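You operate a simulated robot arm through the tools that you are given. There is no shell and no other tool. Be economical: measure what you need, move in short steps, check, and stop when the job is done.

You run a simulated two-armed robot. Do the job below in one go: nothing can be reset, and whatever is moved stays where it is left.

Task
Swap the clean keg under the left wash arm for the dirty one with green band.
Fine: shield aside, clamp free, arm up; the clean keg goes on the shelf marked clean; arm down and clamped again; the other kegs on the shelves and the other arm stay. Set down upright: small keg with yellow band, what you pick out.
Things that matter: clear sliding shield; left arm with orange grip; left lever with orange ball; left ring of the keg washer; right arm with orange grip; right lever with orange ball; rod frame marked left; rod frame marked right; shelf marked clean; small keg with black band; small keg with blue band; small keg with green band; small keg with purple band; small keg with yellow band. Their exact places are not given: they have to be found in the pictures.

The check looks at the end state, three seconds after you hand in, the way a careful person would. Anything else that was tipped, shoved, dropped, spilled or broken makes it a failure.

Robot
Two 7-joint arms with two-finger parallel grippers on one trunk, on a base that drives. Base frame: it is fixed to the floor where the robot stands at the start and does not move with it; the origin is under the middle of the robot, x ahead of it, y to its left, z up. Readings come in m, degrees, newtons and seconds.
The left shoulder is at the start at [0.07, 0.163, 1.234], the right one opposite. With the tool pointing down near the work surface each hand reaches from about 0.1 to 0.54 m from the robot's upright axis, wherever it stands, measured 20 degrees to its own side. Places, roughly: clear sliding shield [0.9, 0, 0.9]; left arm with orange grip [1, 0.1, 1]; left lever with orange ball [0.8, -0.1, 0.6]; left ring of the keg washer [1, 0.1, 0.7]; right arm with orange grip [1.4, -0.3, 1.2]; right lever with orange ball [0.9, -0.4, 0.6]; rod frame marked left [1.2, 0.1, 0.9]; rod frame marked right [1.3, -0.3, 0.9]; shelf marked clean [2, -1.4, 0.8]; small keg with black band [2, -1.5, 0.75]; small keg with blue band, small keg with green ban [1.75, -1.5, 0.5]; small keg with purple band [2, -1.25, 0.75]; small keg with yellow band (19x19x27 cm) [1, 0.1, 0.8]. Payload 3.43 kg a hand.
The TCP of each hand is the grasp point between the finger pads, 0.034 m short of the fingertips. In the tool frame z runs along the fingers and y along their closing line. The gripper opens to 0.128 m. The fingers are 0.024 m wide and 0.012 m thick; the gripper's body (0.048 by 0.13 m) begins 0.096 m behind the TCP.
Orientation is that of the tool frame in the base frame, as a unit quaternion [x, y, z, w]. With the fingers straight down and closing along the base's y, the tool's x points along the base's -x, its y along +y and its z along -z.

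Tools
- The arms move only by the tool play_rows. It takes "left_commands", "right_commands" or both (then of equal length, played together; a hand with none holds still); each is a list of rows, each a list of 7 numbers: the turn, a rotation vector about the tool's x, y, z in degrees, then the shift along the tool's x, y, z in m, then the finger opening in m, from 0 to 0.128. In form: [[rx, ry, rz, x, y, z, claw], ...]. A call has 1 to 12 rows; each row is the pose to reach, as a shift and turn from the pose commanded when the call began, along the tool's axes at that moment. Rows are played at 5 a second. More than 0.05 m and 8.6 degrees between two rows, or a gripper value outside its range, and nothing of the call is played. Where a pose cannot be reached the arm comes as near as it can. A force on the tool above 70 N (or 10 N above the force at the start of the call, whichever is more), or a blocked arm, ends the call early, and 0.2 s more pass. The fingers move at their own pace (about 0.153 m/s each) and stop on an object; they squeeze with about 35 N. The grip force told is the motor's: it shows also when the fingers shut on nothing. Time passes only in rows, and 0.2 s behind the last, so rows that repeat a pose let the fingers close. It gives the time, the measured TCP pose, the force on the tool (base axes), the opening and the grip force at its end, in the units of the frame above (readings bear some noise), with the torque about the TCP (base axes, N m) and any sound that the robot's microphone picked up.
- Cameras (640 x 400 px; columns grow to the right, rows downward): "scene" is now at [0.1408, -0.0093, 1.4916]; the picture's right is [-0.12, -0.99, 0.00], its down [-0.29, 0.03, -0.96] and it looks along [0.95, -0.12, -0.29] (base axes); focal length 214 px, centre (320, 200). "left" rides on the left gripper at [0.076, 0.011, -0.16] in its tool frame; the picture's right is [-0.15, 0.99, 0.00], its down [-0.88, -0.13, -0.46] and it looks along [-0.45, -0.07, 0.89] (tool axes); focal length 234 px, centre (320, 200). "right" rides on the right gripper at [0.076, -0.011, -0.16] in its tool frame; the picture's right is [0.15, 0.99, 0.00], its down [-0.88, 0.13, -0.46] and it looks along [-0.45, 0.07, 0.89] (tool axes); focal length 234 px, centre (320, 200).
- snapshot(camera): a new picture of that camera. The clock stands still meanwhile.
- lift_body(by): slides the trunk up (or, below 0, down) by that many m; the arms and the scene camera ride with it, the base frame stays. It gives what a move gives, with no picture.
- roll_base(legs): drives the robot by 1 to 6 legs, each [ahead, left, turn to the left] in m, m and degrees, along the robot's own axes; the way and the turn of a leg run together, so that a leg with both is an arc; at most 1.5 m and 180 degrees a leg. The arms and the cameras ride along, it lands a little off, and it stops where it bumps. It gives what a move gives.
- turn_head(pan, tilt): turns the head with the scene camera to pan (to the left, within 86 degrees either way) and tilt (down, from -29 to 69), counted from straight ahead of the robot. It gives what a move gives.
- measure_at(camera, pixels): for up to 12 pixels [column, row] of the newest picture of that camera ("zoom" is the newest enlarged one), the place [x, y, z] in the base frame of the surface seen there, good to about 0.002 m. The clock stands still meanwhile.
- close_up(camera, box): a new picture of the part [left, top, right, bottom] of that camera's present view, enlarged. The clock stands still meanwhile.
- sign_off(): hands the job in; it is judged then, once.

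Work in short steps. Measure before you move; look again where a grasp or a placing could have gone wrong, and mend it. You have 80 turns and 58 pictures in all, those below and enlarged ones among them. Open the grippers and draw the arms clear of the work before you hand the job in, unless the task says otherwise; then end with one line.

The tools are called as name(argument=value, ...) on one line, values as JSON. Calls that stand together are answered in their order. play_rows: Moves the arms, as the interface text tells. Its arguments: {"type":"object","properties":{"left_commands":{"type":"array","items":{"type":"array","items":{"type":"number"}}},"right_commands":{"type":"array","items":{"type":"array","items":{"type":"number"}}}},"required":[]} The other tools are called the same way: lift_body (by) slides the trunk up or down; roll_base (legs) drives the base; turn_head (pan, tilt) turns the head that bears the scene camera; snapshot (camera) takes a picture; measure_at (camera, pixels) gives the place of the surface under pixels of a picture; close_up (camera, box) takes an enlarged picture of a part of a camera's view; sign_off () hands the job in.

At the start:

```text
time: 0.0
left_ee_pos: [0.6156, 0.1746, 1.4955]
left_tcp_rot: [0.0, 1.0, 0.0, -0.001]
left_contact_force: [-0.3, -0.3, -0.3]
left_wrist_torque: [0.0, 0.05, 0.03]
left_gripper_width: 0.1279
left_finger_force: 0.1
right_ee_pos: [0.3666, -0.2457, 1.4783]
right_tcp_rot: [0.0, 1.0, 0.0, 0.0]
right_contact_force: [1.1, 0.7, -0.7]
right_wrist_torque: [0.0, -0.02, 0.0]
right_gripper_width: 0.1279
right_finger_force: 0.0
trunk travel left (down, up): [-0.714, 0.226]
robot x, y, heading: [-0.0004, 0.0004, 0.1]
head pan, tilt: [-7.0, 16.7]
```

scene: 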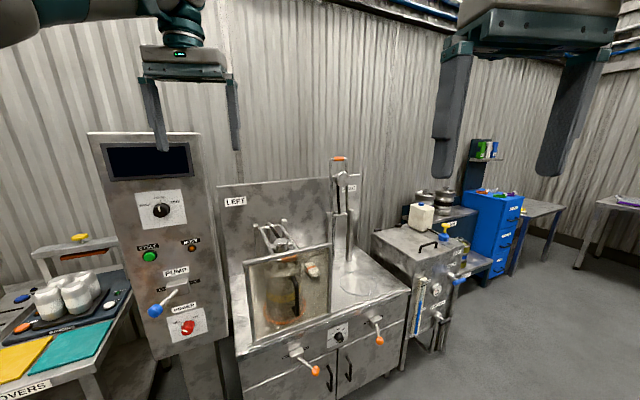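
right: 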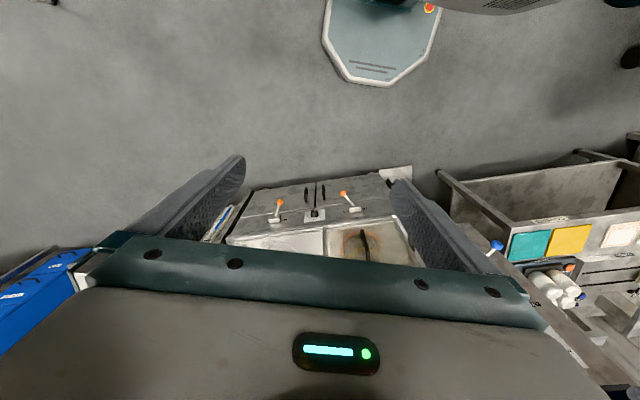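
left: 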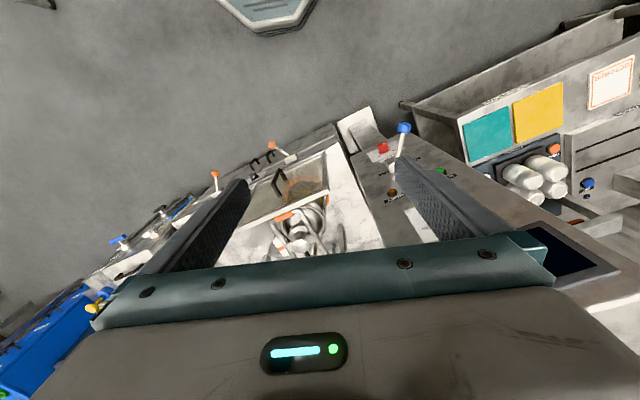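

The scene shows the washer with the shield around (288,290), the left lever ball at (315,371) and the right at (379,341). I take an enlarged view of the washer and of the shelves.

close_up(camera="scene", box=[210, 150, 420, 390])

close_up(camera="scene", box=[370, 130, 570, 280])

```text
1.67 times, centred on (315, 270) of scene
```

zoom: 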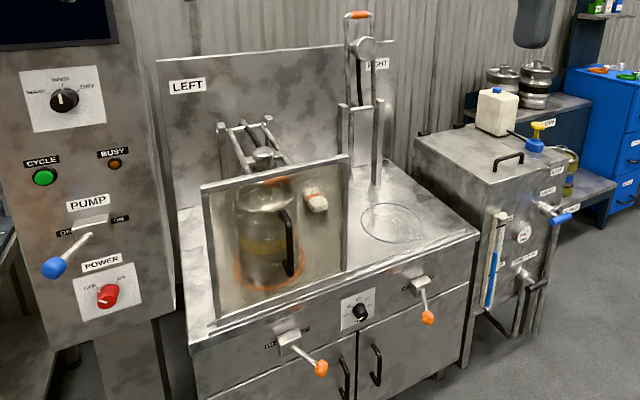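

```text
2.67 times, centred on (470, 205) of scene
```

zoom: 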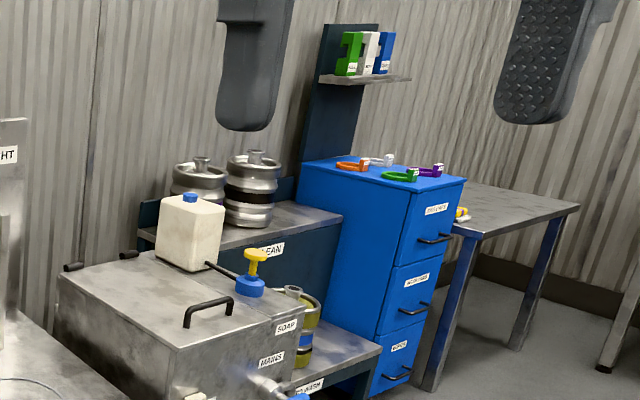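

I measure the shield frame, handle, levers, arm and keg parts.

measure_at(camera="scene", pixels=[[247, 264], [329, 247], [254, 340], [329, 312], [301, 275], [300, 298], [316, 371], [379, 341], [294, 353], [283, 242], [312, 269], [364, 282]])

close_up(camera="scene", box=[235, 205, 345, 275])

close_up(camera="scene", box=[230, 270, 420, 390])

```text
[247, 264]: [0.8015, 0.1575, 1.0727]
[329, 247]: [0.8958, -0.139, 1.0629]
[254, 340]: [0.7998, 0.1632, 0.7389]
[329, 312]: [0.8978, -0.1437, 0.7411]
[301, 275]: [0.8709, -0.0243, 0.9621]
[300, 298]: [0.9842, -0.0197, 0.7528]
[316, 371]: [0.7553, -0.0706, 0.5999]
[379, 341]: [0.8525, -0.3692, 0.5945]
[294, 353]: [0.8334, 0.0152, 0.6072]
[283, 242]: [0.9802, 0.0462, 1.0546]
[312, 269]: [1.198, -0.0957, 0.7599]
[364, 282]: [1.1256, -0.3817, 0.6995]
```

```text
5.71 times, centred on (290, 240) of scene
```

zoom: 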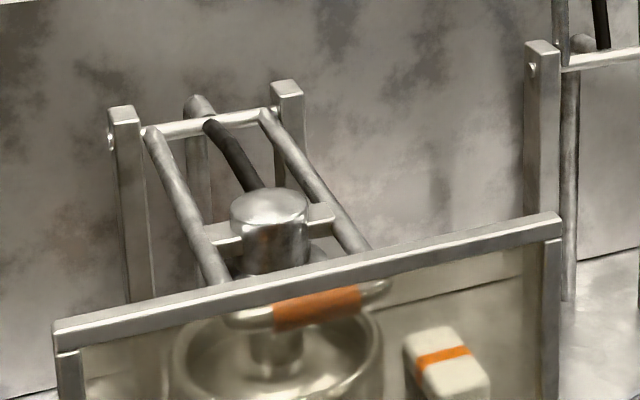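

```text
3.33 times, centred on (325, 330) of scene
```

zoom: 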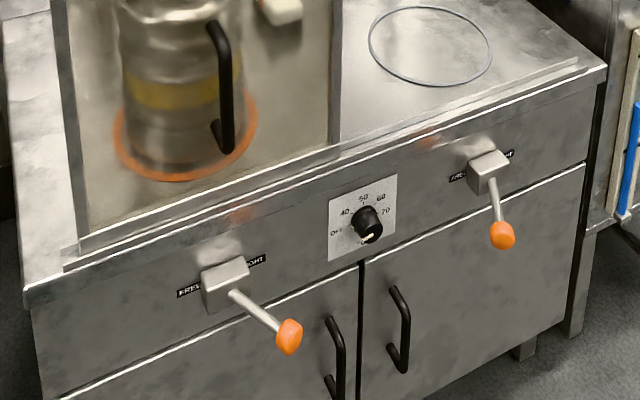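

I measure points on the newest enlarged picture (levers, handle, rail) to understand their directions.

measure_at(camera="zoom", pixels=[[226, 290], [235, 294], [262, 316], [290, 337], [488, 172], [494, 200], [503, 235], [213, 25], [228, 150], [78, 255], [578, 62], [30, 295]])

measure_at(camera="scene", pixels=[[271, 233], [310, 261], [275, 265], [300, 258], [281, 330], [282, 287], [338, 158], [248, 226], [259, 231], [288, 222], [296, 236], [283, 229]])

snapshot(camera="left")

```text
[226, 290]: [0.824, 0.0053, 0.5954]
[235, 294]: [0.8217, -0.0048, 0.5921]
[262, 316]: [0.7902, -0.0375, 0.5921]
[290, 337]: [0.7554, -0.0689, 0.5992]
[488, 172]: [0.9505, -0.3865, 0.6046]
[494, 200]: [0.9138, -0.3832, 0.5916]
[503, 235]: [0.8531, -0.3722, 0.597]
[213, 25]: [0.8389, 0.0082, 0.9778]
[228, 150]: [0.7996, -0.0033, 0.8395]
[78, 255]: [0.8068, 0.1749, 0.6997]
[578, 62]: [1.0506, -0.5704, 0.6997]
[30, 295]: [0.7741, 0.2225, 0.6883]
```

```text
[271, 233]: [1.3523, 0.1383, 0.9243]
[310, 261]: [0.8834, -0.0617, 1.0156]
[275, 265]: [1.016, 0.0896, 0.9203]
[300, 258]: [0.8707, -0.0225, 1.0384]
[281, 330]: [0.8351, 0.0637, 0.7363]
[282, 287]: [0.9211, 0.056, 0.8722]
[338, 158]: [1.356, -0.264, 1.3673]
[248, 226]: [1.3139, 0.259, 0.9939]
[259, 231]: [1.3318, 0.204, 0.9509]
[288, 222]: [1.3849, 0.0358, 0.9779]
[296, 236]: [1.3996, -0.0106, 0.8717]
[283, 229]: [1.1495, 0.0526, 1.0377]
```

```text
50 pictures are left
```

left: 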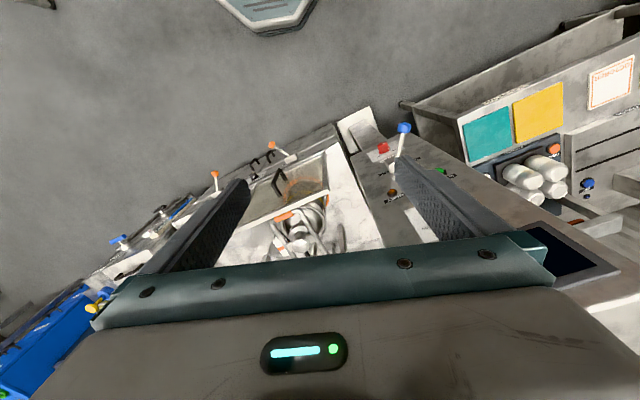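

The levers swing in a horizontal plane: the left one sits about 28° to the right (tight), the other mirrored (free). The shield handle is at about [0.82, 0.0, 0.84–0.98] and its rail runs right to [1.05,-0.57]. I look down to see my own base footprint.

turn_head(pan=-17, tilt=60)

snapshot(camera="scene")

```text
time: 1.1
left_ee_pos: [0.616, 0.1743, 1.4953]
left_tcp_rot: [0.0, 1.0, 0.0, 0.0]
left_contact_force: [0.1, -0.3, -0.7]
left_wrist_torque: [0.01, 0.01, 0.0]
left_gripper_width: 0.1282
left_finger_force: 0.1
right_ee_pos: [0.366, -0.2465, 1.4786]
right_tcp_rot: [0.0, 1.0, 0.0, 0.0]
right_contact_force: [0.3, 0.2, -0.4]
right_wrist_torque: [0.02, 0.01, 0.01]
right_gripper_width: 0.1282
right_finger_force: 0.0
trunk travel left (down, up): [-0.714, 0.226]
robot x, y, heading: [-0.0005, -0.0011, 0.0]
head pan, tilt: [-17.0, 60.0]
```

```text
49 pictures are left
```

scene: 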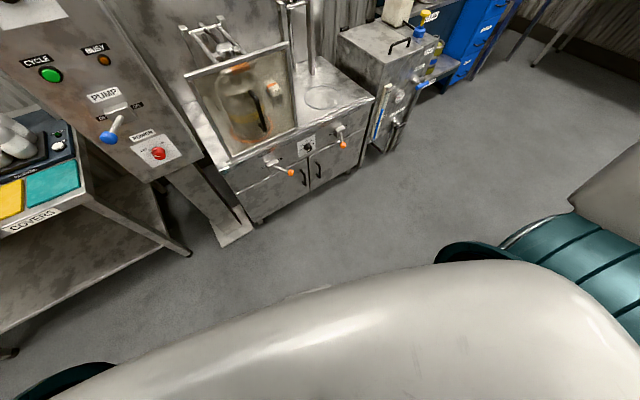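

I measure obstacles: the pump lever ball, control cabinet's foot, the table corner and the tank.

measure_at(camera="scene", pixels=[[112, 138], [250, 232], [225, 243], [188, 255], [202, 160], [380, 155], [384, 75], [343, 144], [290, 172], [340, 38], [420, 70], [460, 85]])

```text
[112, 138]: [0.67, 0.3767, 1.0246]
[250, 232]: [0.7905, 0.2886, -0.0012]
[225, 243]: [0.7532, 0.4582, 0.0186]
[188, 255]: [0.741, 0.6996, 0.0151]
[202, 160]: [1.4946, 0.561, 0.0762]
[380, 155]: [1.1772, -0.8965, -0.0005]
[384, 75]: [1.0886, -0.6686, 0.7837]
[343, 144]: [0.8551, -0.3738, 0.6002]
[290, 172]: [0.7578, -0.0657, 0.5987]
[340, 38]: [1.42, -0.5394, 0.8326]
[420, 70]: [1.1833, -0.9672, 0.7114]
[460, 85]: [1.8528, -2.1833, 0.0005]
```

I drive to face the washer squarely (it is turned ~17.8°), drawing the left hand back first.

play_rows(left_commands=[[0, 0, 0, 0.05, 0, 0, 0.128], [0, 0, 0, 0.1, 0, 0, 0.128], [0, 0, 0, 0.15, 0, 0, 0.128], [0, 0, 0, 0.2, 0, 0, 0.128], [0, 0, 0, 0.25, 0, 0, 0.128]])

roll_base(legs=[[0.221, -0.296, 0], [0, 0, 17.8]])

play_rows(right_commands=[[0, -8.5, 0, 0, 0, 0.03, 0.06], [0, -17, 0, 0, 0, 0.06, 0.06], [0, -25.5, 0, 0, 0, 0.1, 0.06], [0, -34, 0, 0, 0, 0.15, 0.06], [0, -42.5, 0, 0, 0, 0.2, 0.06], [0, -51, 0, 0, 0, 0.25, 0.06], [0, -59.5, 0, 0, 0, 0.3, 0.06], [0, -68, 0, 0, 0, 0.35, 0.06], [0, -76.5, 0, 0, 0, 0.4, 0.06], [0, -85, 0, 0, 0, 0.45, 0.06], [0, -90, 0, 0, 0, 0.5, 0.06], [0, -90, 0, -0.05, 0, 0.54, 0.06]])

turn_head(pan=0, tilt=25)

snapshot(camera="scene")

```text
time: 2.3
left_ee_pos: [0.3631, 0.1742, 1.496]
left_tcp_rot: [-0.001, 1.0, -0.001, 0.002]
left_contact_force: [-0.5, 0.0, 0.2]
left_wrist_torque: [0.01, -0.03, 0.03]
left_gripper_width: 0.1279
left_finger_force: 0.1
right_ee_pos: [0.3647, -0.2462, 1.4787]
right_tcp_rot: [0.0, 1.0, 0.0, 0.001]
right_contact_force: [-0.2, -0.5, 0.2]
right_wrist_torque: [-0.02, -0.01, -0.02]
right_gripper_width: 0.1279
right_finger_force: 0.1
trunk travel left (down, up): [-0.714, 0.226]
robot x, y, heading: [0.0019, 0.0009, -0.1]
head pan, tilt: [-17.0, 60.0]
```

```text
time: 5.6
left_ee_pos: [0.5132, -0.0127, 1.4968]
left_tcp_rot: [-0.158, 0.987, 0.001, 0.0]
left_contact_force: [0.3, 0.0, -0.2]
left_wrist_torque: [0.02, 0.01, -0.01]
left_gripper_width: 0.1279
left_finger_force: 0.1
right_ee_pos: [0.6431, -0.4117, 1.4782]
right_tcp_rot: [-0.157, 0.988, 0.001, 0.0]
right_contact_force: [-0.2, -0.1, 0.6]
right_wrist_torque: [0.0, -0.01, -0.03]
right_gripper_width: 0.1282
right_finger_force: 0.1
trunk travel left (down, up): [-0.714, 0.226]
robot x, y, heading: [0.2181, -0.2897, 18.0]
head pan, tilt: [-17.0, 60.0]
```

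```text
refused: row 12 steps farther than a row can; nothing moved
```

```text
time: 6.6
left_ee_pos: [0.5144, -0.0129, 1.4958]
left_tcp_rot: [-0.157, 0.988, 0.0, 0.0]
left_contact_force: [0.1, 0.1, -0.3]
left_wrist_torque: [-0.02, 0.0, -0.04]
left_gripper_width: 0.128
left_finger_force: 0.2
right_ee_pos: [0.6412, -0.4125, 1.4788]
right_tcp_rot: [-0.156, 0.988, 0.001, -0.001]
right_contact_force: [0.6, -0.6, -0.5]
right_wrist_torque: [0.0, 0.03, 0.03]
right_gripper_width: 0.1279
right_finger_force: 0.0
trunk travel left (down, up): [-0.714, 0.226]
robot x, y, heading: [0.2185, -0.2913, 17.9]
head pan, tilt: [0.0, 25.0]
```

```text
48 pictures are left
```

scene: 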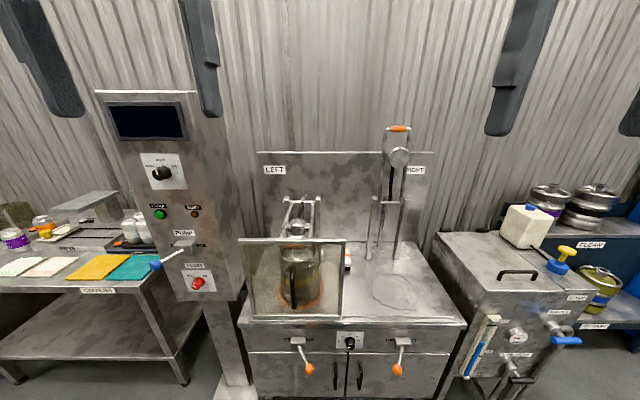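

Good front view: handle at (294,285). I measure handle, keg, grip and shield points precisely, with an enlarged picture.

close_up(camera="scene", box=[230, 190, 390, 320])

measure_at(camera="scene", pixels=[[294, 275], [294, 285], [294, 296], [243, 242], [345, 241], [296, 221], [300, 232], [350, 322], [463, 322], [309, 369], [300, 341], [398, 127]])

```text
3.08 times, centred on (310, 255) of scene
```

zoom: 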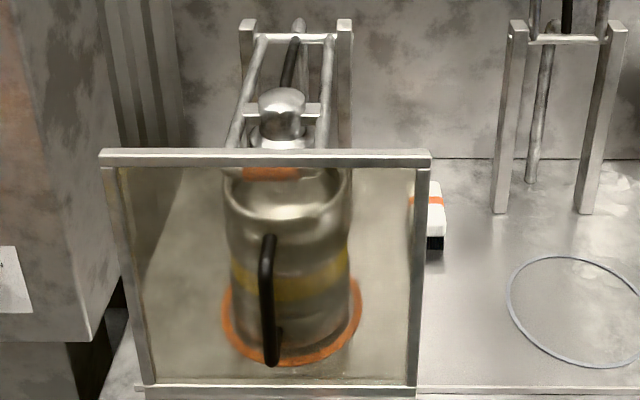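

```text
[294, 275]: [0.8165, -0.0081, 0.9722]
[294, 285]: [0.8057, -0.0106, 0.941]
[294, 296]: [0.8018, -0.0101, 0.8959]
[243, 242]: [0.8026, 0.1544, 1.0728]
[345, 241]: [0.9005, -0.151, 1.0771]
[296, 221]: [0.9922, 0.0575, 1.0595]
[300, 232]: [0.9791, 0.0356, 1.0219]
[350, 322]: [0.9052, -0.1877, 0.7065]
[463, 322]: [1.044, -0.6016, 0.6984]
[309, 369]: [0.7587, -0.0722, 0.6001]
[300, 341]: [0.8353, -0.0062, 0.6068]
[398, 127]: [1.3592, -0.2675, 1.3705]
```

The handle bar is at N-plane [0.807,-0.009], z 0.84–0.98. I turn the right hand to point forward and lower it to handle height, clear of the washer.

play_rows(right_commands=[[0, -8, 0, 0, 0, 0.047, 0.1], [0, -16, 0, 0, 0, 0.094, 0.1], [0, -24, 0, 0, 0, 0.141, 0.1], [0, -32, 0, 0, 0, 0.188, 0.1], [0, -40, 0, 0, 0, 0.236, 0.1], [0, -48, 0, 0, 0, 0.283, 0.1], [0, -56, 0, 0, 0, 0.33, 0.1], [0, -64, 0, 0, 0, 0.378, 0.1], [0, -72, 0, 0, 0, 0.425, 0.1], [0, -80, 0, 0, 0, 0.472, 0.1], [0, -88, 0, 0, 0, 0.52, 0.1], [0, -90, 0, 0, 0, 0.5685, 0.1]])

play_rows(right_commands=[[0, 0, 0, 0, 0.042, 0.022, 0.1], [0, 0, 0, 0, 0.084, 0.044, 0.1], [0, 0, 0, 0, 0.126, 0.066, 0.1], [0, 0, 0, 0, 0.168, 0.088, 0.1], [0, 0, 0, 0, 0.21, 0.11, 0.1], [0, 0, 0, 0, 0.252, 0.132, 0.1], [0, 0, 0, 0, 0.294, 0.154, 0.1], [0, 0, 0, 0, 0.333, 0.175, 0.1]])

snapshot(camera="scene")

```text
time: 9.2
left_ee_pos: [0.5144, -0.0138, 1.4961]
left_tcp_rot: [-0.157, 0.988, 0.0, 0.001]
left_contact_force: [0.3, -0.6, 0.5]
left_wrist_torque: [0.01, 0.01, -0.02]
left_gripper_width: 0.1282
left_finger_force: 0.0
right_ee_pos: [0.8743, -0.4022, 1.1036]
right_tcp_rot: [-0.129, 0.821, 0.087, 0.548]
right_contact_force: [0.3, -1.2, -0.2]
right_wrist_torque: [0.0, -0.01, -0.01]
right_gripper_width: 0.1
right_finger_force: 0.1
right hand out of reach, approached as far as the arm can: row 4, 5, 6, 7, 8, 9, 10, 11, 12
trunk travel left (down, up): [-0.714, 0.226]
robot x, y, heading: [0.2184, -0.289, 17.9]
head pan, tilt: [0.0, 25.0]
```

```text
time: 10.3
left_ee_pos: [0.5189, -0.0212, 1.4956]
left_tcp_rot: [-0.155, 0.988, 0.001, -0.002]
left_contact_force: [-0.1, -0.6, 0.2]
left_wrist_torque: [0.02, 0.02, 0.01]
left_gripper_width: 0.128
left_finger_force: 0.0
right_ee_pos: [0.9052, -0.1988, 1.0464]
right_tcp_rot: [0.067, 0.855, 0.237, 0.457]
right_contact_force: [-6.6, -27.9, -12.7]
right_wrist_torque: [-0.54, 0.01, 0.19]
right_gripper_width: 0.0829
right_finger_force: 0.0
right hand out of reach, approached as far as the arm can: row 1, 2, 3
trunk travel left (down, up): [-0.714, 0.226]
robot x, y, heading: [0.2182, -0.2919, 17.5]
head pan, tilt: [0.0, 25.0]
stopped in row 5 (right hand): the force on the tool passed its limit at 134 N (the readings are from after the stop); the commanded pose is now the measured one
```

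```text
46 pictures are left
```

scene: 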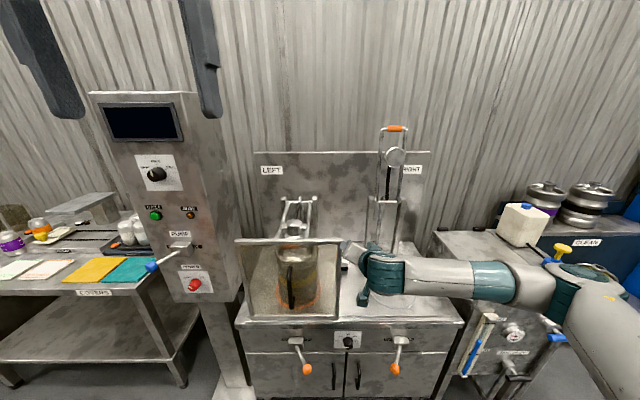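

The hand met the shield's right frame from the side and stopped; the picture shows nothing displaced visibly. I back it off to the right and out, squaring up its orientation (30° below horizontal).

play_rows(right_commands=[[0, 0, 0, -0.025, -0.043, -0.004, 0.1], [0, 0, 0, -0.049, -0.087, -0.008, 0.1], [1.2, 0.2, -7.3, -0.038, -0.091, -0.03, 0.1], [2.4, 0.4, -14.6, -0.027, -0.096, -0.052, 0.1], [3.6, 0.5, -21.9, -0.016, -0.1, -0.074, 0.1], [4.8, 0.7, -29.1, -0.005, -0.104, -0.096, 0.1]])

```text
refused: row 2 steps farther than a row can; nothing moved
```

The second row was just over the step limit; I shorten it.

play_rows(right_commands=[[0, 0, 0, -0.024, -0.042, -0.004, 0.1], [0, 0, 0, -0.047, -0.085, -0.008, 0.1], [1.2, 0.2, -7.3, -0.038, -0.091, -0.03, 0.1], [2.4, 0.4, -14.6, -0.027, -0.096, -0.052, 0.1], [3.6, 0.5, -21.9, -0.016, -0.1, -0.074, 0.1], [4.8, 0.7, -29.1, -0.005, -0.104, -0.096, 0.1]])

lift_body(by=-0.15)

snapshot(camera="scene")

```text
time: 11.8
left_ee_pos: [0.5148, -0.0121, 1.4945]
left_tcp_rot: [-0.155, 0.988, -0.002, -0.001]
left_contact_force: [-0.7, 0.3, -0.9]
left_wrist_torque: [-0.03, -0.01, -0.01]
left_gripper_width: 0.1281
left_finger_force: 0.1
right_ee_pos: [0.839, -0.3123, 1.0493]
right_tcp_rot: [-0.138, 0.853, 0.082, 0.497]
right_contact_force: [-0.6, -0.5, -1.2]
right_wrist_torque: [-0.02, 0.03, -0.04]
right_gripper_width: 0.1002
right_finger_force: 0.2
trunk travel left (down, up): [-0.714, 0.226]
robot x, y, heading: [0.2192, -0.2916, 17.7]
head pan, tilt: [0.0, 25.0]
```

```text
time: 13.5
left_ee_pos: [0.517, -0.0127, 1.3441]
left_tcp_rot: [-0.157, 0.988, -0.001, -0.002]
left_contact_force: [0.4, 0.2, 0.3]
left_wrist_torque: [-0.01, -0.01, 0.01]
left_gripper_width: 0.1282
left_finger_force: 0.0
right_ee_pos: [0.8401, -0.3133, 0.9002]
right_tcp_rot: [-0.137, 0.852, 0.083, 0.498]
right_contact_force: [-0.8, 0.3, 0.1]
right_wrist_torque: [-0.03, 0.02, -0.03]
right_gripper_width: 0.0999
right_finger_force: 0.1
trunk travel left (down, up): [-0.564, 0.376]
robot x, y, heading: [0.2199, -0.2916, 17.7]
head pan, tilt: [0.0, 25.0]
```

```text
45 pictures are left
```

scene: 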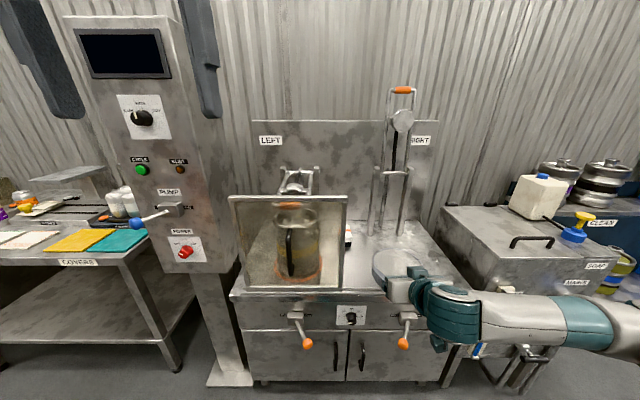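

Hand is at N≈0.70, S≈0.555; I back it 5 cm and slide left 0.30 to stand in front of the handle, then look.

play_rows(right_commands=[[0, 0, 0, 0.025, 0, -0.043, 0.1], [0, 0, 0, 0.025, 0.048, -0.043, 0.1], [0, 0, 0, 0.025, 0.096, -0.043, 0.1], [0, 0, 0, 0.025, 0.144, -0.043, 0.1], [0, 0, 0, 0.025, 0.192, -0.043, 0.1], [0, 0, 0, 0.025, 0.24, -0.043, 0.1], [0, 0, 0, 0.025, 0.27, -0.043, 0.1], [0, 0, 0, 0.025, 0.299, -0.043, 0.1]])

close_up(camera="scene", box=[210, 180, 450, 370])

snapshot(camera="right")

```text
time: 15.3
left_ee_pos: [0.5147, -0.011, 1.3436]
left_tcp_rot: [-0.155, 0.988, -0.002, -0.001]
left_contact_force: [0.0, 1.0, 0.3]
left_wrist_torque: [0.01, 0.02, 0.0]
left_gripper_width: 0.1279
left_finger_force: 0.1
right_ee_pos: [0.6972, -0.0426, 0.901]
right_tcp_rot: [-0.137, 0.852, 0.083, 0.498]
right_contact_force: [-1.2, 0.6, -0.2]
right_wrist_torque: [-0.01, -0.01, 0.01]
right_gripper_width: 0.1001
right_finger_force: 0.0
right hand out of reach, approached as far as the arm can: row 1, 2, 3
trunk travel left (down, up): [-0.564, 0.376]
robot x, y, heading: [0.2208, -0.2878, 18.0]
head pan, tilt: [0.0, 25.0]
```

```text
2.11 times, centred on (330, 275) of scene
```

zoom: 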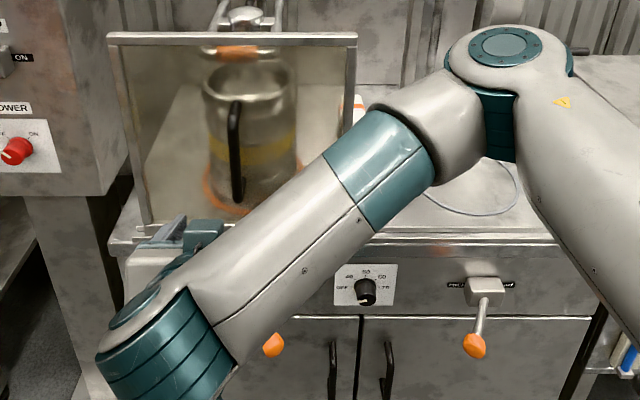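

```text
43 pictures are left
```

right: 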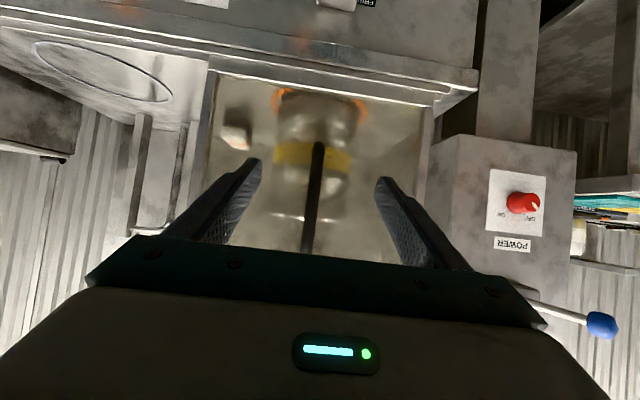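

The handle lies between the fingers. I advance 0.113 m along the normal and close.

play_rows(right_commands=[[0, 0, 0, -0.019, 0, 0.033, 0.1], [0, 0, 0, -0.038, 0, 0.066, 0.1], [0, 0, 0, -0.0565, 0, 0.098, 0.1], [0, 0, 0, -0.0565, 0, 0.098, 0.0], [0, 0, 0, -0.0565, 0, 0.098, 0.0], [0, 0, 0, -0.0565, 0, 0.098, 0.0]])

snapshot(camera="right")

```text
time: 16.7
left_ee_pos: [0.5167, -0.0118, 1.3444]
left_tcp_rot: [-0.155, 0.988, -0.001, -0.002]
left_contact_force: [-0.5, -0.2, 0.8]
left_wrist_torque: [0.02, -0.01, -0.03]
left_gripper_width: 0.1279
left_finger_force: 0.0
right_ee_pos: [0.8057, -0.01, 0.9]
right_tcp_rot: [-0.138, 0.852, 0.083, 0.498]
right_contact_force: [2.5, 2.9, 1.2]
right_wrist_torque: [-0.62, 0.0, 0.11]
right_gripper_width: 0.0157
right_finger_force: 44.8
trunk travel left (down, up): [-0.564, 0.376]
robot x, y, heading: [0.2216, -0.2911, 17.6]
head pan, tilt: [0.0, 25.0]
```

```text
42 pictures are left
```

right: 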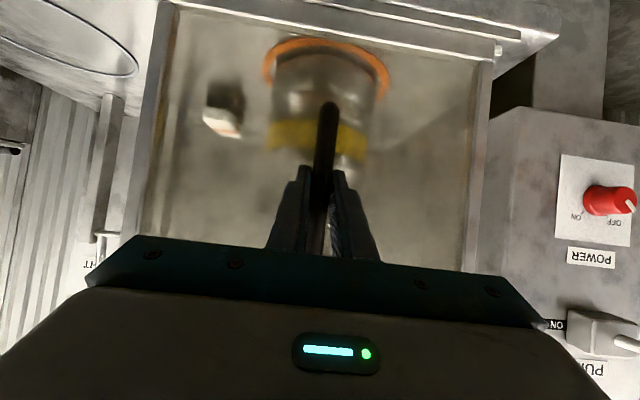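

Handle gripped (opening 0.0157). I slide the shield to the right in steps.

play_rows(right_commands=[[0, 0, 0, 0, -0.02, 0, 0], [0, 0, 0, 0, -0.05, 0, 0], [0, 0, 0, 0, -0.08, 0, 0], [0, 0, 0, 0, -0.11, 0, 0], [0, 0, 0, 0, -0.14, 0, 0], [0, 0, 0, 0, -0.17, 0, 0], [0, 0, 0, 0, -0.2, 0, 0]])

play_rows(right_commands=[[0, 0, 0, 0, -0.03, 0, 0], [0, 0, 0, 0, -0.06, 0, 0], [0, 0, 0, 0, -0.09, 0, 0], [0, 0, 0, 0, -0.12, 0, 0], [0, 0, 0, 0, -0.15, 0, 0], [0, 0, 0, 0, -0.18, 0, 0], [0, 0, 0, 0, -0.21, 0, 0]])

snapshot(camera="scene")

```text
time: 18.3
left_ee_pos: [0.5145, -0.0138, 1.3462]
left_tcp_rot: [-0.156, 0.988, 0.0, 0.0]
left_contact_force: [-0.4, -0.7, 0.5]
left_wrist_torque: [0.03, 0.03, -0.01]
left_gripper_width: 0.128
left_finger_force: 0.1
right_ee_pos: [0.8665, -0.2014, 0.8996]
right_tcp_rot: [-0.136, 0.853, 0.082, 0.497]
right_contact_force: [-14.7, -7.1, 3.1]
right_wrist_torque: [-0.67, 0.34, -0.16]
right_gripper_width: 0.0158
right_finger_force: 45.0
trunk travel left (down, up): [-0.564, 0.376]
robot x, y, heading: [0.2189, -0.2911, 17.3]
head pan, tilt: [0.0, 25.0]
```

```text
time: 19.9
left_ee_pos: [0.5127, -0.0162, 1.3462]
left_tcp_rot: [-0.155, 0.988, 0.001, 0.0]
left_contact_force: [-0.5, 0.1, 0.7]
left_wrist_torque: [-0.01, 0.03, 0.0]
left_gripper_width: 0.1283
left_finger_force: 0.0
right_ee_pos: [0.9334, -0.4014, 0.8999]
right_tcp_rot: [-0.135, 0.852, 0.082, 0.498]
right_contact_force: [-33.7, -13.8, -8.0]
right_wrist_torque: [-0.62, -0.05, -0.04]
right_gripper_width: 0.0159
right_finger_force: 45.0
trunk travel left (down, up): [-0.564, 0.376]
robot x, y, heading: [0.2175, -0.2899, 17.5]
head pan, tilt: [0.0, 25.0]
```

```text
41 pictures are left
```

scene: 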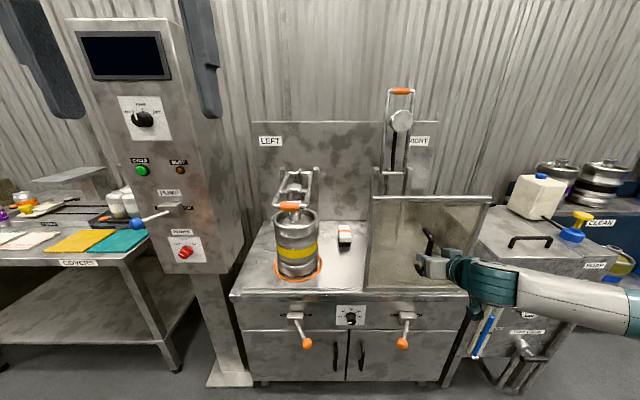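

The shield is fully right of the left station. I release and draw the right hand back, then look close at the keg, arm and lever.

play_rows(right_commands=[[0, 0, 0, 0, 0, 0, 0.06], [0, 0, 0, 0, 0, 0, 0.1], [0, 0, 0, 0, 0, 0, 0.1], [0, 0, 0, 0.02, 0, -0.035, 0.1], [0, 0, 0, 0.04, 0, -0.07, 0.1], [0, 0, 0, 0.05, 0, -0.09, 0.1]])

close_up(camera="scene", box=[250, 155, 370, 285])

measure_at(camera="scene", pixels=[[290, 206], [282, 209], [298, 204], [284, 220], [296, 222], [275, 230], [318, 227], [298, 251], [320, 265], [278, 265], [345, 240], [297, 177]])

```text
time: 21.3
left_ee_pos: [0.5171, -0.0123, 1.3454]
left_tcp_rot: [-0.155, 0.988, -0.001, -0.001]
left_contact_force: [0.5, -0.8, 0.1]
left_wrist_torque: [-0.03, 0.02, 0.0]
left_gripper_width: 0.1278
left_finger_force: 0.1
right_ee_pos: [0.8565, -0.4303, 0.8958]
right_tcp_rot: [-0.137, 0.853, 0.083, 0.497]
right_contact_force: [0.9, 1.1, 1.0]
right_wrist_torque: [0.02, -0.01, -0.01]
right_gripper_width: 0.0999
right_finger_force: 0.0
right hand out of reach, approached as far as the arm can: row 6
trunk travel left (down, up): [-0.564, 0.376]
robot x, y, heading: [0.2207, -0.2925, 17.9]
head pan, tilt: [0.0, 25.0]
```

```text
3.08 times, centred on (310, 220) of scene
```

zoom: 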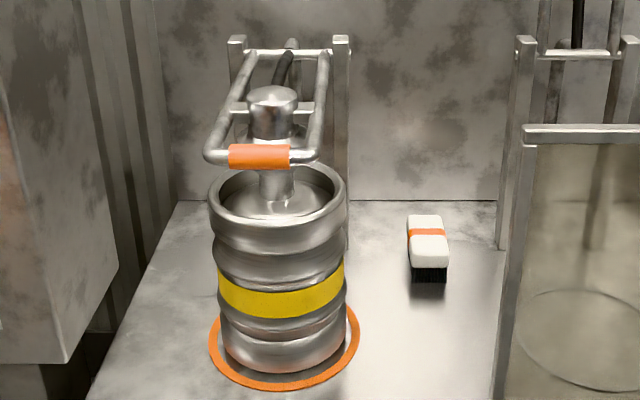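

```text
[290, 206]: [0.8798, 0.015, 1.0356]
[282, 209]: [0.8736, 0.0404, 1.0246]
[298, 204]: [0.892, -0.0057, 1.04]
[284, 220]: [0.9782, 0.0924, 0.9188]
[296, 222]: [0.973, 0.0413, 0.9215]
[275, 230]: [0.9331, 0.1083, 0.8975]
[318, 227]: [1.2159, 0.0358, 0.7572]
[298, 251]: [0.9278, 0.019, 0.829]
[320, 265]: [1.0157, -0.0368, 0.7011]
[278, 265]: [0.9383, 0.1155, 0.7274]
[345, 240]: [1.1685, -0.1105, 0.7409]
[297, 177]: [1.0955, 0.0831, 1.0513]
```

I measure the arm pivot, hub, grip bar and neck on the enlarged picture.

measure_at(camera="zoom", pixels=[[237, 50], [250, 53], [342, 52], [326, 58], [272, 100], [235, 105], [260, 155], [215, 155], [308, 158], [520, 45], [276, 190], [230, 125]])

measure_at(camera="scene", pixels=[[401, 91], [307, 343], [296, 316], [401, 122], [392, 92], [410, 92]])

```text
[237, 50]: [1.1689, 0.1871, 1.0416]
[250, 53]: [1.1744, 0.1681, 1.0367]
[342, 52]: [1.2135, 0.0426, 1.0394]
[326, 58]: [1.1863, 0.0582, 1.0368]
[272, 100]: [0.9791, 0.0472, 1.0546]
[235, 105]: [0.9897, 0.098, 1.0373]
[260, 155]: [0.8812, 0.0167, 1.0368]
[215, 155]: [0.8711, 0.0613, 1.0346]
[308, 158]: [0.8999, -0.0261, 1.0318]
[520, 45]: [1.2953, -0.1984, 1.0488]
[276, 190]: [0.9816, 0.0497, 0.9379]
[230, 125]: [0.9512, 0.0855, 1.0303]
```

```text
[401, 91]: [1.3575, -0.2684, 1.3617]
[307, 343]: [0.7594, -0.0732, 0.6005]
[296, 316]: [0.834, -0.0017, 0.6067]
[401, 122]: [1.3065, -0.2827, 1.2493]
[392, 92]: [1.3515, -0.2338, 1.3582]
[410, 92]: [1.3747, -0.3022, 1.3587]
```

The pivot of the arm is at z≈1.03, about 0.33 behind the grip; the right arm shows "up" as straight up. First I raise the right hand above the shield, then drive 0.10 forward for the lever.

play_rows(right_commands=[[0, 0, 0, -0.04, 0, -0.023, 0.1], [0, 0, 0, -0.08, 0, -0.046, 0.1], [0, 0, 0, -0.12, 0, -0.069, 0.1], [0, 0, 0, -0.16, 0, -0.092, 0.1], [0, 0, 0, -0.2, 0, -0.115, 0.1], [0, 0, 0, -0.24, 0, -0.138, 0.1], [0, 0, 0, -0.27, 0, -0.156, 0.1]])

roll_base(legs=[[0.1, 0, 0]])

```text
time: 22.9
left_ee_pos: [0.516, -0.0118, 1.3442]
left_tcp_rot: [-0.155, 0.988, -0.001, -0.001]
left_contact_force: [-0.6, 0.4, 0.6]
left_wrist_torque: [0.03, 0.02, 0.01]
left_gripper_width: 0.1281
left_finger_force: 0.0
right_ee_pos: [0.8545, -0.4328, 1.2067]
right_tcp_rot: [-0.137, 0.853, 0.082, 0.497]
right_contact_force: [0.0, 0.1, 0.6]
right_wrist_torque: [0.03, 0.01, -0.02]
right_gripper_width: 0.0998
right_finger_force: 0.0
right hand out of reach, approached as far as the arm can: row 1, 2, 3
trunk travel left (down, up): [-0.564, 0.376]
robot x, y, heading: [0.2194, -0.2912, 17.8]
head pan, tilt: [0.0, 25.0]
```

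```text
time: 24.1
left_ee_pos: [0.613, 0.019, 1.3455]
left_tcp_rot: [-0.157, 0.988, -0.001, -0.002]
left_contact_force: [1.0, 0.8, 0.1]
left_wrist_torque: [0.0, 0.03, 0.03]
left_gripper_width: 0.1279
left_finger_force: 0.1
right_ee_pos: [0.9506, -0.4021, 1.206]
right_tcp_rot: [-0.138, 0.853, 0.084, 0.497]
right_contact_force: [-0.2, 0.5, -0.6]
right_wrist_torque: [0.0, 0.01, 0.01]
right_gripper_width: 0.1001
right_finger_force: 0.0
trunk travel left (down, up): [-0.564, 0.376]
robot x, y, heading: [0.3142, -0.2595, 17.7]
head pan, tilt: [0.0, 25.0]
```

I bring the left hand over the lever ball, stopping above it at z≈0.70, and check with its camera.

play_rows(left_commands=[[0, 0, 0, -0.012, -0.015, 0.045, 0.08], [0, 0, 0, -0.024, -0.03, 0.09, 0.08], [0, 0, 0, -0.036, -0.045, 0.135, 0.08], [0, 0, 0, -0.048, -0.06, 0.18, 0.08], [0, 0, 0, -0.06, -0.075, 0.225, 0.08], [0, 0, 0, -0.072, -0.085, 0.27, 0.08], [0, 0, 0, -0.084, -0.095, 0.315, 0.08], [0, 0, 0, -0.096, -0.105, 0.36, 0.08], [0, 0, 0, -0.104, -0.115, 0.405, 0.08], [0, 0, 0, -0.112, -0.12, 0.45, 0.08], [0, 0, 0, -0.119, -0.128, 0.495, 0.08]])

play_rows(left_commands=[[0, 0, 0, 0, 0, 0.05, 0.08], [0, 0, 0, 0, 0, 0.1, 0.08], [0, 0, 0, 0, 0, 0.145, 0.08]])

snapshot(camera="left")

```text
time: 26.5
left_ee_pos: [0.7651, -0.0673, 0.8498]
left_tcp_rot: [-0.156, 0.988, -0.001, -0.001]
left_contact_force: [-0.1, -0.4, -0.2]
left_wrist_torque: [0.0, 0.04, -0.04]
left_gripper_width: 0.0799
left_finger_force: 0.1
right_ee_pos: [0.9531, -0.4019, 1.2047]
right_tcp_rot: [-0.138, 0.853, 0.083, 0.496]
right_contact_force: [0.2, 0.5, 0.2]
right_wrist_torque: [-0.01, -0.01, 0.01]
right_gripper_width: 0.0998
right_finger_force: 0.1
trunk travel left (down, up): [-0.564, 0.376]
robot x, y, heading: [0.3137, -0.2607, 17.8]
head pan, tilt: [0.0, 25.0]
```

```text
time: 27.3
left_ee_pos: [0.7647, -0.0662, 0.7024]
left_tcp_rot: [-0.156, 0.988, -0.001, -0.001]
left_contact_force: [-0.9, 0.3, -0.6]
left_wrist_torque: [-0.01, -0.03, 0.0]
left_gripper_width: 0.0799
left_finger_force: 0.1
right_ee_pos: [0.9514, -0.4018, 1.2061]
right_tcp_rot: [-0.137, 0.853, 0.083, 0.497]
right_contact_force: [0.0, 0.3, 0.4]
right_wrist_torque: [0.02, -0.03, 0.0]
right_gripper_width: 0.1
right_finger_force: 0.1
trunk travel left (down, up): [-0.564, 0.376]
robot x, y, heading: [0.3103, -0.2609, 18.0]
head pan, tilt: [0.0, 25.0]
```

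```text
39 pictures are left
```

left: 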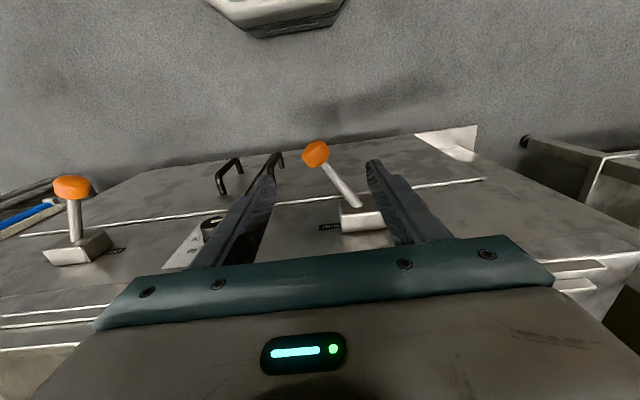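

The ball at (317,153) appears between the fingers; I verify positions of ball and hub.

measure_at(camera="left", pixels=[[317, 153], [308, 150], [328, 152], [317, 165], [345, 187], [358, 203], [360, 218], [72, 188]])

```text
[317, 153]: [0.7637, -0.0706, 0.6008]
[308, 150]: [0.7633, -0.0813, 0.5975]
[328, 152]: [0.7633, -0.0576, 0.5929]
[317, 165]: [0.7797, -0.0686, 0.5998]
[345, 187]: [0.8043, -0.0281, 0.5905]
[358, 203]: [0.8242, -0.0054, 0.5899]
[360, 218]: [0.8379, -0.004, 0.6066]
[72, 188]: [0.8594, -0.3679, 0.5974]
```

I descend to the ball's height, cage it (opening 0.045) and sweep it left along its arc to "free".

play_rows(left_commands=[[0, 0, 0, 0, 0, 0.05, 0.08], [0, 0, 0, 0, 0, 0.1, 0.08], [0, 0, 0, 0, 0, 0.113, 0.045], [0, 0, 0, 0, 0, 0.113, 0.045], [0, 0, 0, 0.006, 0.012, 0.113, 0.045], [0, 0, 0, 0.0105, 0.025, 0.113, 0.045], [0, 0, 0, 0.014, 0.04, 0.113, 0.045], [0, 0, 0, 0.014, 0.055, 0.113, 0.045], [0, 0, 0, 0.0105, 0.079, 0.113, 0.045], [0, 0, 0, 0, 0.104, 0.113, 0.045], [0, 0, 0, -0.002, 0.11, 0.113, 0.045]])

snapshot(camera="left")

```text
time: 29.7
left_ee_pos: [0.7328, 0.0335, 0.5898]
left_tcp_rot: [-0.154, 0.988, -0.001, -0.001]
left_contact_force: [-1.4, -15.9, -0.8]
left_wrist_torque: [-0.1, 0.05, -0.2]
left_gripper_width: 0.0534
left_finger_force: 7.1
right_ee_pos: [0.9517, -0.4047, 1.2059]
right_tcp_rot: [-0.137, 0.853, 0.084, 0.497]
right_contact_force: [-0.7, -0.5, 0.4]
right_wrist_torque: [0.0, -0.05, -0.04]
right_gripper_width: 0.1002
right_finger_force: 0.0
trunk travel left (down, up): [-0.564, 0.376]
robot x, y, heading: [0.3134, -0.2616, 17.8]
head pan, tilt: [0.0, 25.0]
```

```text
38 pictures are left
```

left: 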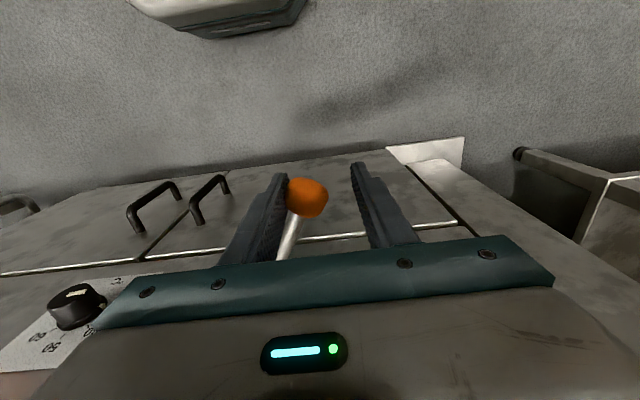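

The lever rests against its left stop (free). I open, and rise straight up by lifting the trunk 0.30, which also puts the shoulders right for raising the arm.

play_rows(left_commands=[[0, 0, 0, 0, -0.006, 0, 0.09], [0, 0, 0, 0, -0.006, 0, 0.09], [0, 0, 0, 0, -0.006, -0.05, 0.09], [0, 0, 0, 0, -0.006, -0.1, 0.09]])

lift_body(by=0.3)

snapshot(camera="scene")

```text
time: 30.7
left_ee_pos: [0.7336, 0.029, 0.692]
left_tcp_rot: [-0.157, 0.988, -0.001, -0.001]
left_contact_force: [0.9, 0.5, 0.2]
left_wrist_torque: [0.03, -0.02, 0.01]
left_gripper_width: 0.09
left_finger_force: 0.0
right_ee_pos: [0.9502, -0.4025, 1.2069]
right_tcp_rot: [-0.138, 0.853, 0.083, 0.497]
right_contact_force: [-1.0, 0.4, -0.4]
right_wrist_torque: [0.03, -0.03, 0.0]
right_gripper_width: 0.1001
right_finger_force: 0.1
trunk travel left (down, up): [-0.564, 0.376]
robot x, y, heading: [0.3152, -0.2577, 17.7]
head pan, tilt: [0.0, 25.0]
```

```text
time: 33.7
left_ee_pos: [0.7339, 0.0294, 0.9907]
left_tcp_rot: [-0.156, 0.988, -0.001, -0.001]
left_contact_force: [0.9, -0.4, 0.3]
left_wrist_torque: [0.04, -0.02, 0.02]
left_gripper_width: 0.09
left_finger_force: 0.1
right_ee_pos: [0.9523, -0.4017, 1.5047]
right_tcp_rot: [-0.138, 0.852, 0.083, 0.498]
right_contact_force: [-0.4, -0.1, 0.3]
right_wrist_torque: [0.01, -0.01, 0.02]
right_gripper_width: 0.1001
right_finger_force: 0.1
trunk travel left (down, up): [-0.864, 0.076]
robot x, y, heading: [0.3119, -0.2611, 17.9]
head pan, tilt: [0.0, 25.0]
```

```text
37 pictures are left
```

scene: 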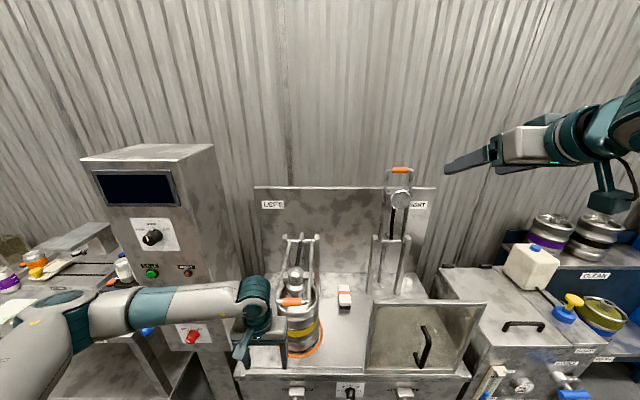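

The forearm is near the blue pump ball at (146,331); I measure the gap before moving.

measure_at(camera="scene", pixels=[[146, 333], [130, 305], [180, 300], [230, 300], [55, 310], [292, 301], [245, 315]])

close_up(camera="scene", box=[40, 250, 260, 390])

```text
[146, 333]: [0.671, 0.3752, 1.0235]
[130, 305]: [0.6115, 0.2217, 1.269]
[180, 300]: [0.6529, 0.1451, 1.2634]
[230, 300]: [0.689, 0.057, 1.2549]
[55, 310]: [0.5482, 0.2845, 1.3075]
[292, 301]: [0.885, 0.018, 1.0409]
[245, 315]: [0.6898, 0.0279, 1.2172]
```

```text
2.86 times, centred on (150, 320) of scene
```

zoom: 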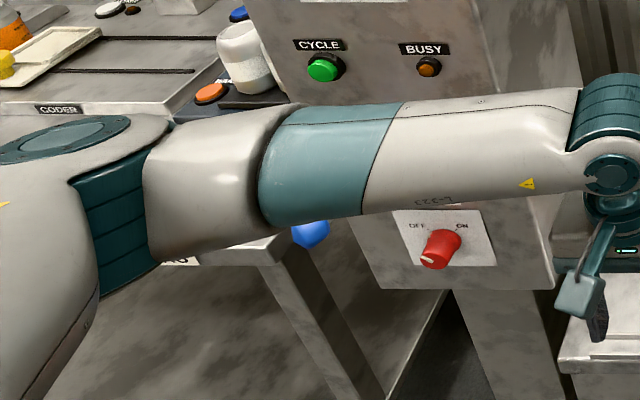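

There's about 0.2 m clearance. For more room I shift the base 0.10 m right, then tilt the closed left hand 45° in front of and below the orange grip.

roll_base(legs=[[0, -0.1, 0]])

play_rows(left_commands=[[0, -7.5, 0, 0, 0, 0, 0], [0, -15, 0, 0, 0, 0, 0], [0, -22.5, 0, 0, 0, 0, 0], [0, -30, 0, 0, 0, 0, 0], [0, -37.5, 0, 0, 0, 0, 0], [0, -45, 0, 0, 0, 0, 0]])

```text
time: 34.8
left_ee_pos: [0.7618, -0.0602, 0.9895]
left_tcp_rot: [-0.158, 0.987, -0.001, -0.002]
left_contact_force: [0.2, 0.2, 0.0]
left_wrist_torque: [-0.05, 0.05, 0.0]
left_gripper_width: 0.0896
left_finger_force: 0.1
right_ee_pos: [0.9814, -0.4898, 1.5068]
right_tcp_rot: [-0.139, 0.852, 0.082, 0.498]
right_contact_force: [0.7, 0.4, -0.1]
right_wrist_torque: [-0.01, 0.01, -0.02]
right_gripper_width: 0.0998
right_finger_force: 0.1
trunk travel left (down, up): [-0.864, 0.076]
robot x, y, heading: [0.3443, -0.3534, 18.1]
head pan, tilt: [0.0, 25.0]
```

```text
time: 36.2
left_ee_pos: [0.7636, -0.062, 0.9923]
left_tcp_rot: [-0.15, 0.935, 0.05, 0.317]
left_contact_force: [-0.8, -0.4, 0.0]
left_wrist_torque: [-0.04, 0.01, -0.01]
left_gripper_width: 0.0
left_finger_force: 32.8
left hand out of reach, approached as far as the arm can: row 6
right_ee_pos: [0.9825, -0.4943, 1.506]
right_tcp_rot: [-0.139, 0.853, 0.085, 0.497]
right_contact_force: [0.4, 0.4, 0.3]
right_wrist_torque: [0.02, 0.04, 0.03]
right_gripper_width: 0.1
right_finger_force: 0.0
trunk travel left (down, up): [-0.864, 0.076]
robot x, y, heading: [0.3451, -0.3534, 17.8]
head pan, tilt: [0.0, 25.0]
```

It reached 37° of tilt (near the arm's inner limit). I move forward toward the grip: N 0.80, S 0.255, and check the pose.

play_rows(left_commands=[[0, 0, 0, -0.02, 0.013, 0.024, 0], [0, 0, 0, -0.04, 0.026, 0.048, 0], [0, 0, 0, -0.057, 0.038, 0.071, 0]])

snapshot(camera="left")

close_up(camera="scene", box=[210, 220, 390, 360])

```text
time: 37.0
left_ee_pos: [0.8349, 0.001, 0.9711]
left_tcp_rot: [-0.151, 0.935, 0.05, 0.317]
left_contact_force: [0.4, -0.5, 0.4]
left_wrist_torque: [0.0, -0.03, 0.0]
left_gripper_width: 0.0
left_finger_force: 33.0
right_ee_pos: [0.9818, -0.4926, 1.5053]
right_tcp_rot: [-0.139, 0.853, 0.083, 0.497]
right_contact_force: [0.1, 0.0, 0.5]
right_wrist_torque: [-0.03, 0.0, -0.01]
right_gripper_width: 0.1001
right_finger_force: 0.1
trunk travel left (down, up): [-0.864, 0.076]
robot x, y, heading: [0.3466, -0.3531, 18.2]
head pan, tilt: [0.0, 25.0]
```

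```text
35 pictures are left
```

left: 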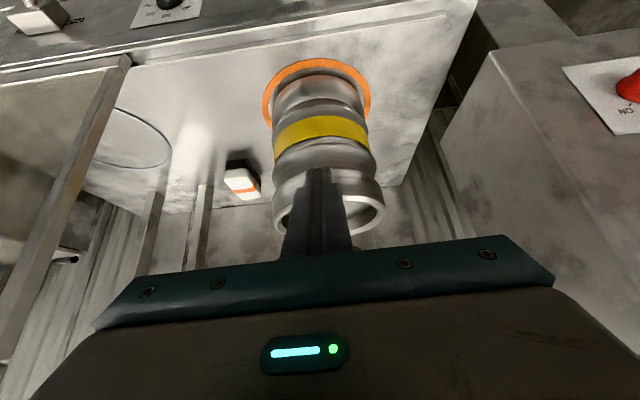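

```text
2.86 times, centred on (300, 290) of scene
```

zoom: 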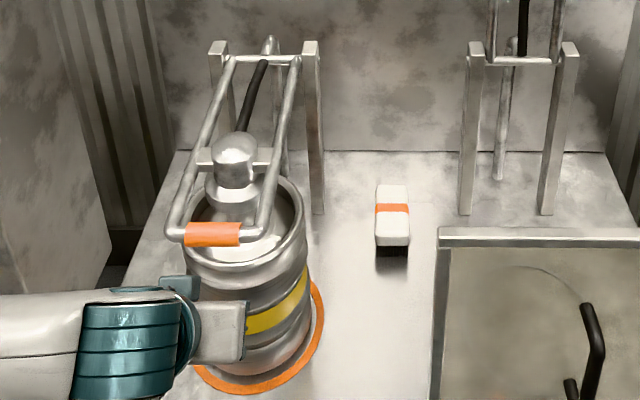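

The closed fingers stand just in front of and below the grip. I tilt them to 50° while closing in under the bar.

play_rows(left_commands=[[0, -6.25, 0, -0.016, 0, 0, 0], [0, -12.5, 0, -0.032, 0, -0.0007, 0]])

```text
time: 37.6
left_ee_pos: [0.8461, -0.0013, 0.9791]
left_tcp_rot: [-0.144, 0.922, 0.049, 0.355]
left_contact_force: [0.2, -0.8, 0.1]
left_wrist_torque: [0.01, 0.04, -0.02]
left_gripper_width: 0.0
left_finger_force: 33.3
left hand out of reach, approached as far as the arm can: row 1, 2
right_ee_pos: [0.9814, -0.4939, 1.5054]
right_tcp_rot: [-0.139, 0.853, 0.084, 0.496]
right_contact_force: [0.9, 0.0, -0.3]
right_wrist_torque: [-0.03, 0.02, 0.0]
right_gripper_width: 0.1001
right_finger_force: 0.0
trunk travel left (down, up): [-0.864, 0.076]
robot x, y, heading: [0.3439, -0.3521, 17.9]
head pan, tilt: [0.0, 25.0]
```

Tilt is now 42°, fingertips below the bar. I push up along the arm's arc (first ~32°) and look.

play_rows(left_commands=[[0, 0, 0, -0.022, 0, -0.0033, 0], [0, 0, 0, -0.045, 0, -0.0066, 0], [0, 0, 0, -0.06, 0, -0.022, 0], [0, 0, 0, -0.078, 0, -0.0388, 0], [0, 0, 0, -0.097, 0, -0.053, 0], [0, 0, 0, -0.1162, 0, -0.0663, 0], [0, 0, 0, -0.137, 0, -0.077, 0], [0, 0, 0, -0.1568, 0, -0.0875, 0], [0, 0, 0, -0.179, 0, -0.096, 0], [0, 0, 0, -0.2009, 0, -0.1036, 0]])

close_up(camera="scene", box=[190, 180, 400, 340])

```text
time: 39.8
left_ee_pos: [0.9215, 0.026, 1.1896]
left_tcp_rot: [-0.144, 0.922, 0.05, 0.355]
left_contact_force: [-4.5, -0.6, -1.2]
left_wrist_torque: [0.02, 0.0, -0.02]
left_gripper_width: 0.0
left_finger_force: 33.2
right_ee_pos: [0.9804, -0.4931, 1.5062]
right_tcp_rot: [-0.14, 0.852, 0.085, 0.498]
right_contact_force: [-0.2, -0.5, 0.5]
right_wrist_torque: [0.01, 0.01, -0.02]
right_gripper_width: 0.0999
right_finger_force: 0.0
trunk travel left (down, up): [-0.864, 0.076]
robot x, y, heading: [0.3479, -0.3542, 18.1]
head pan, tilt: [0.0, 25.0]
```

```text
2.50 times, centred on (295, 260) of scene
```

zoom: 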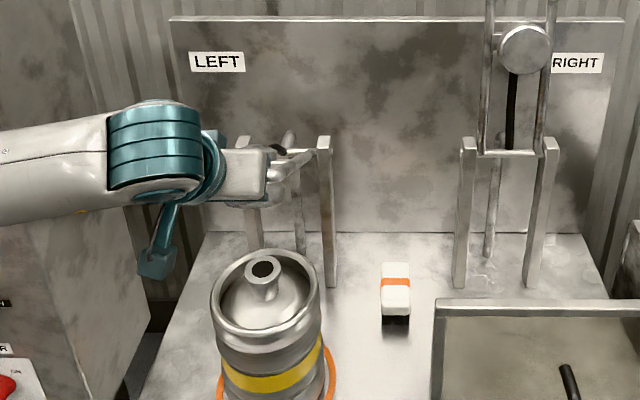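

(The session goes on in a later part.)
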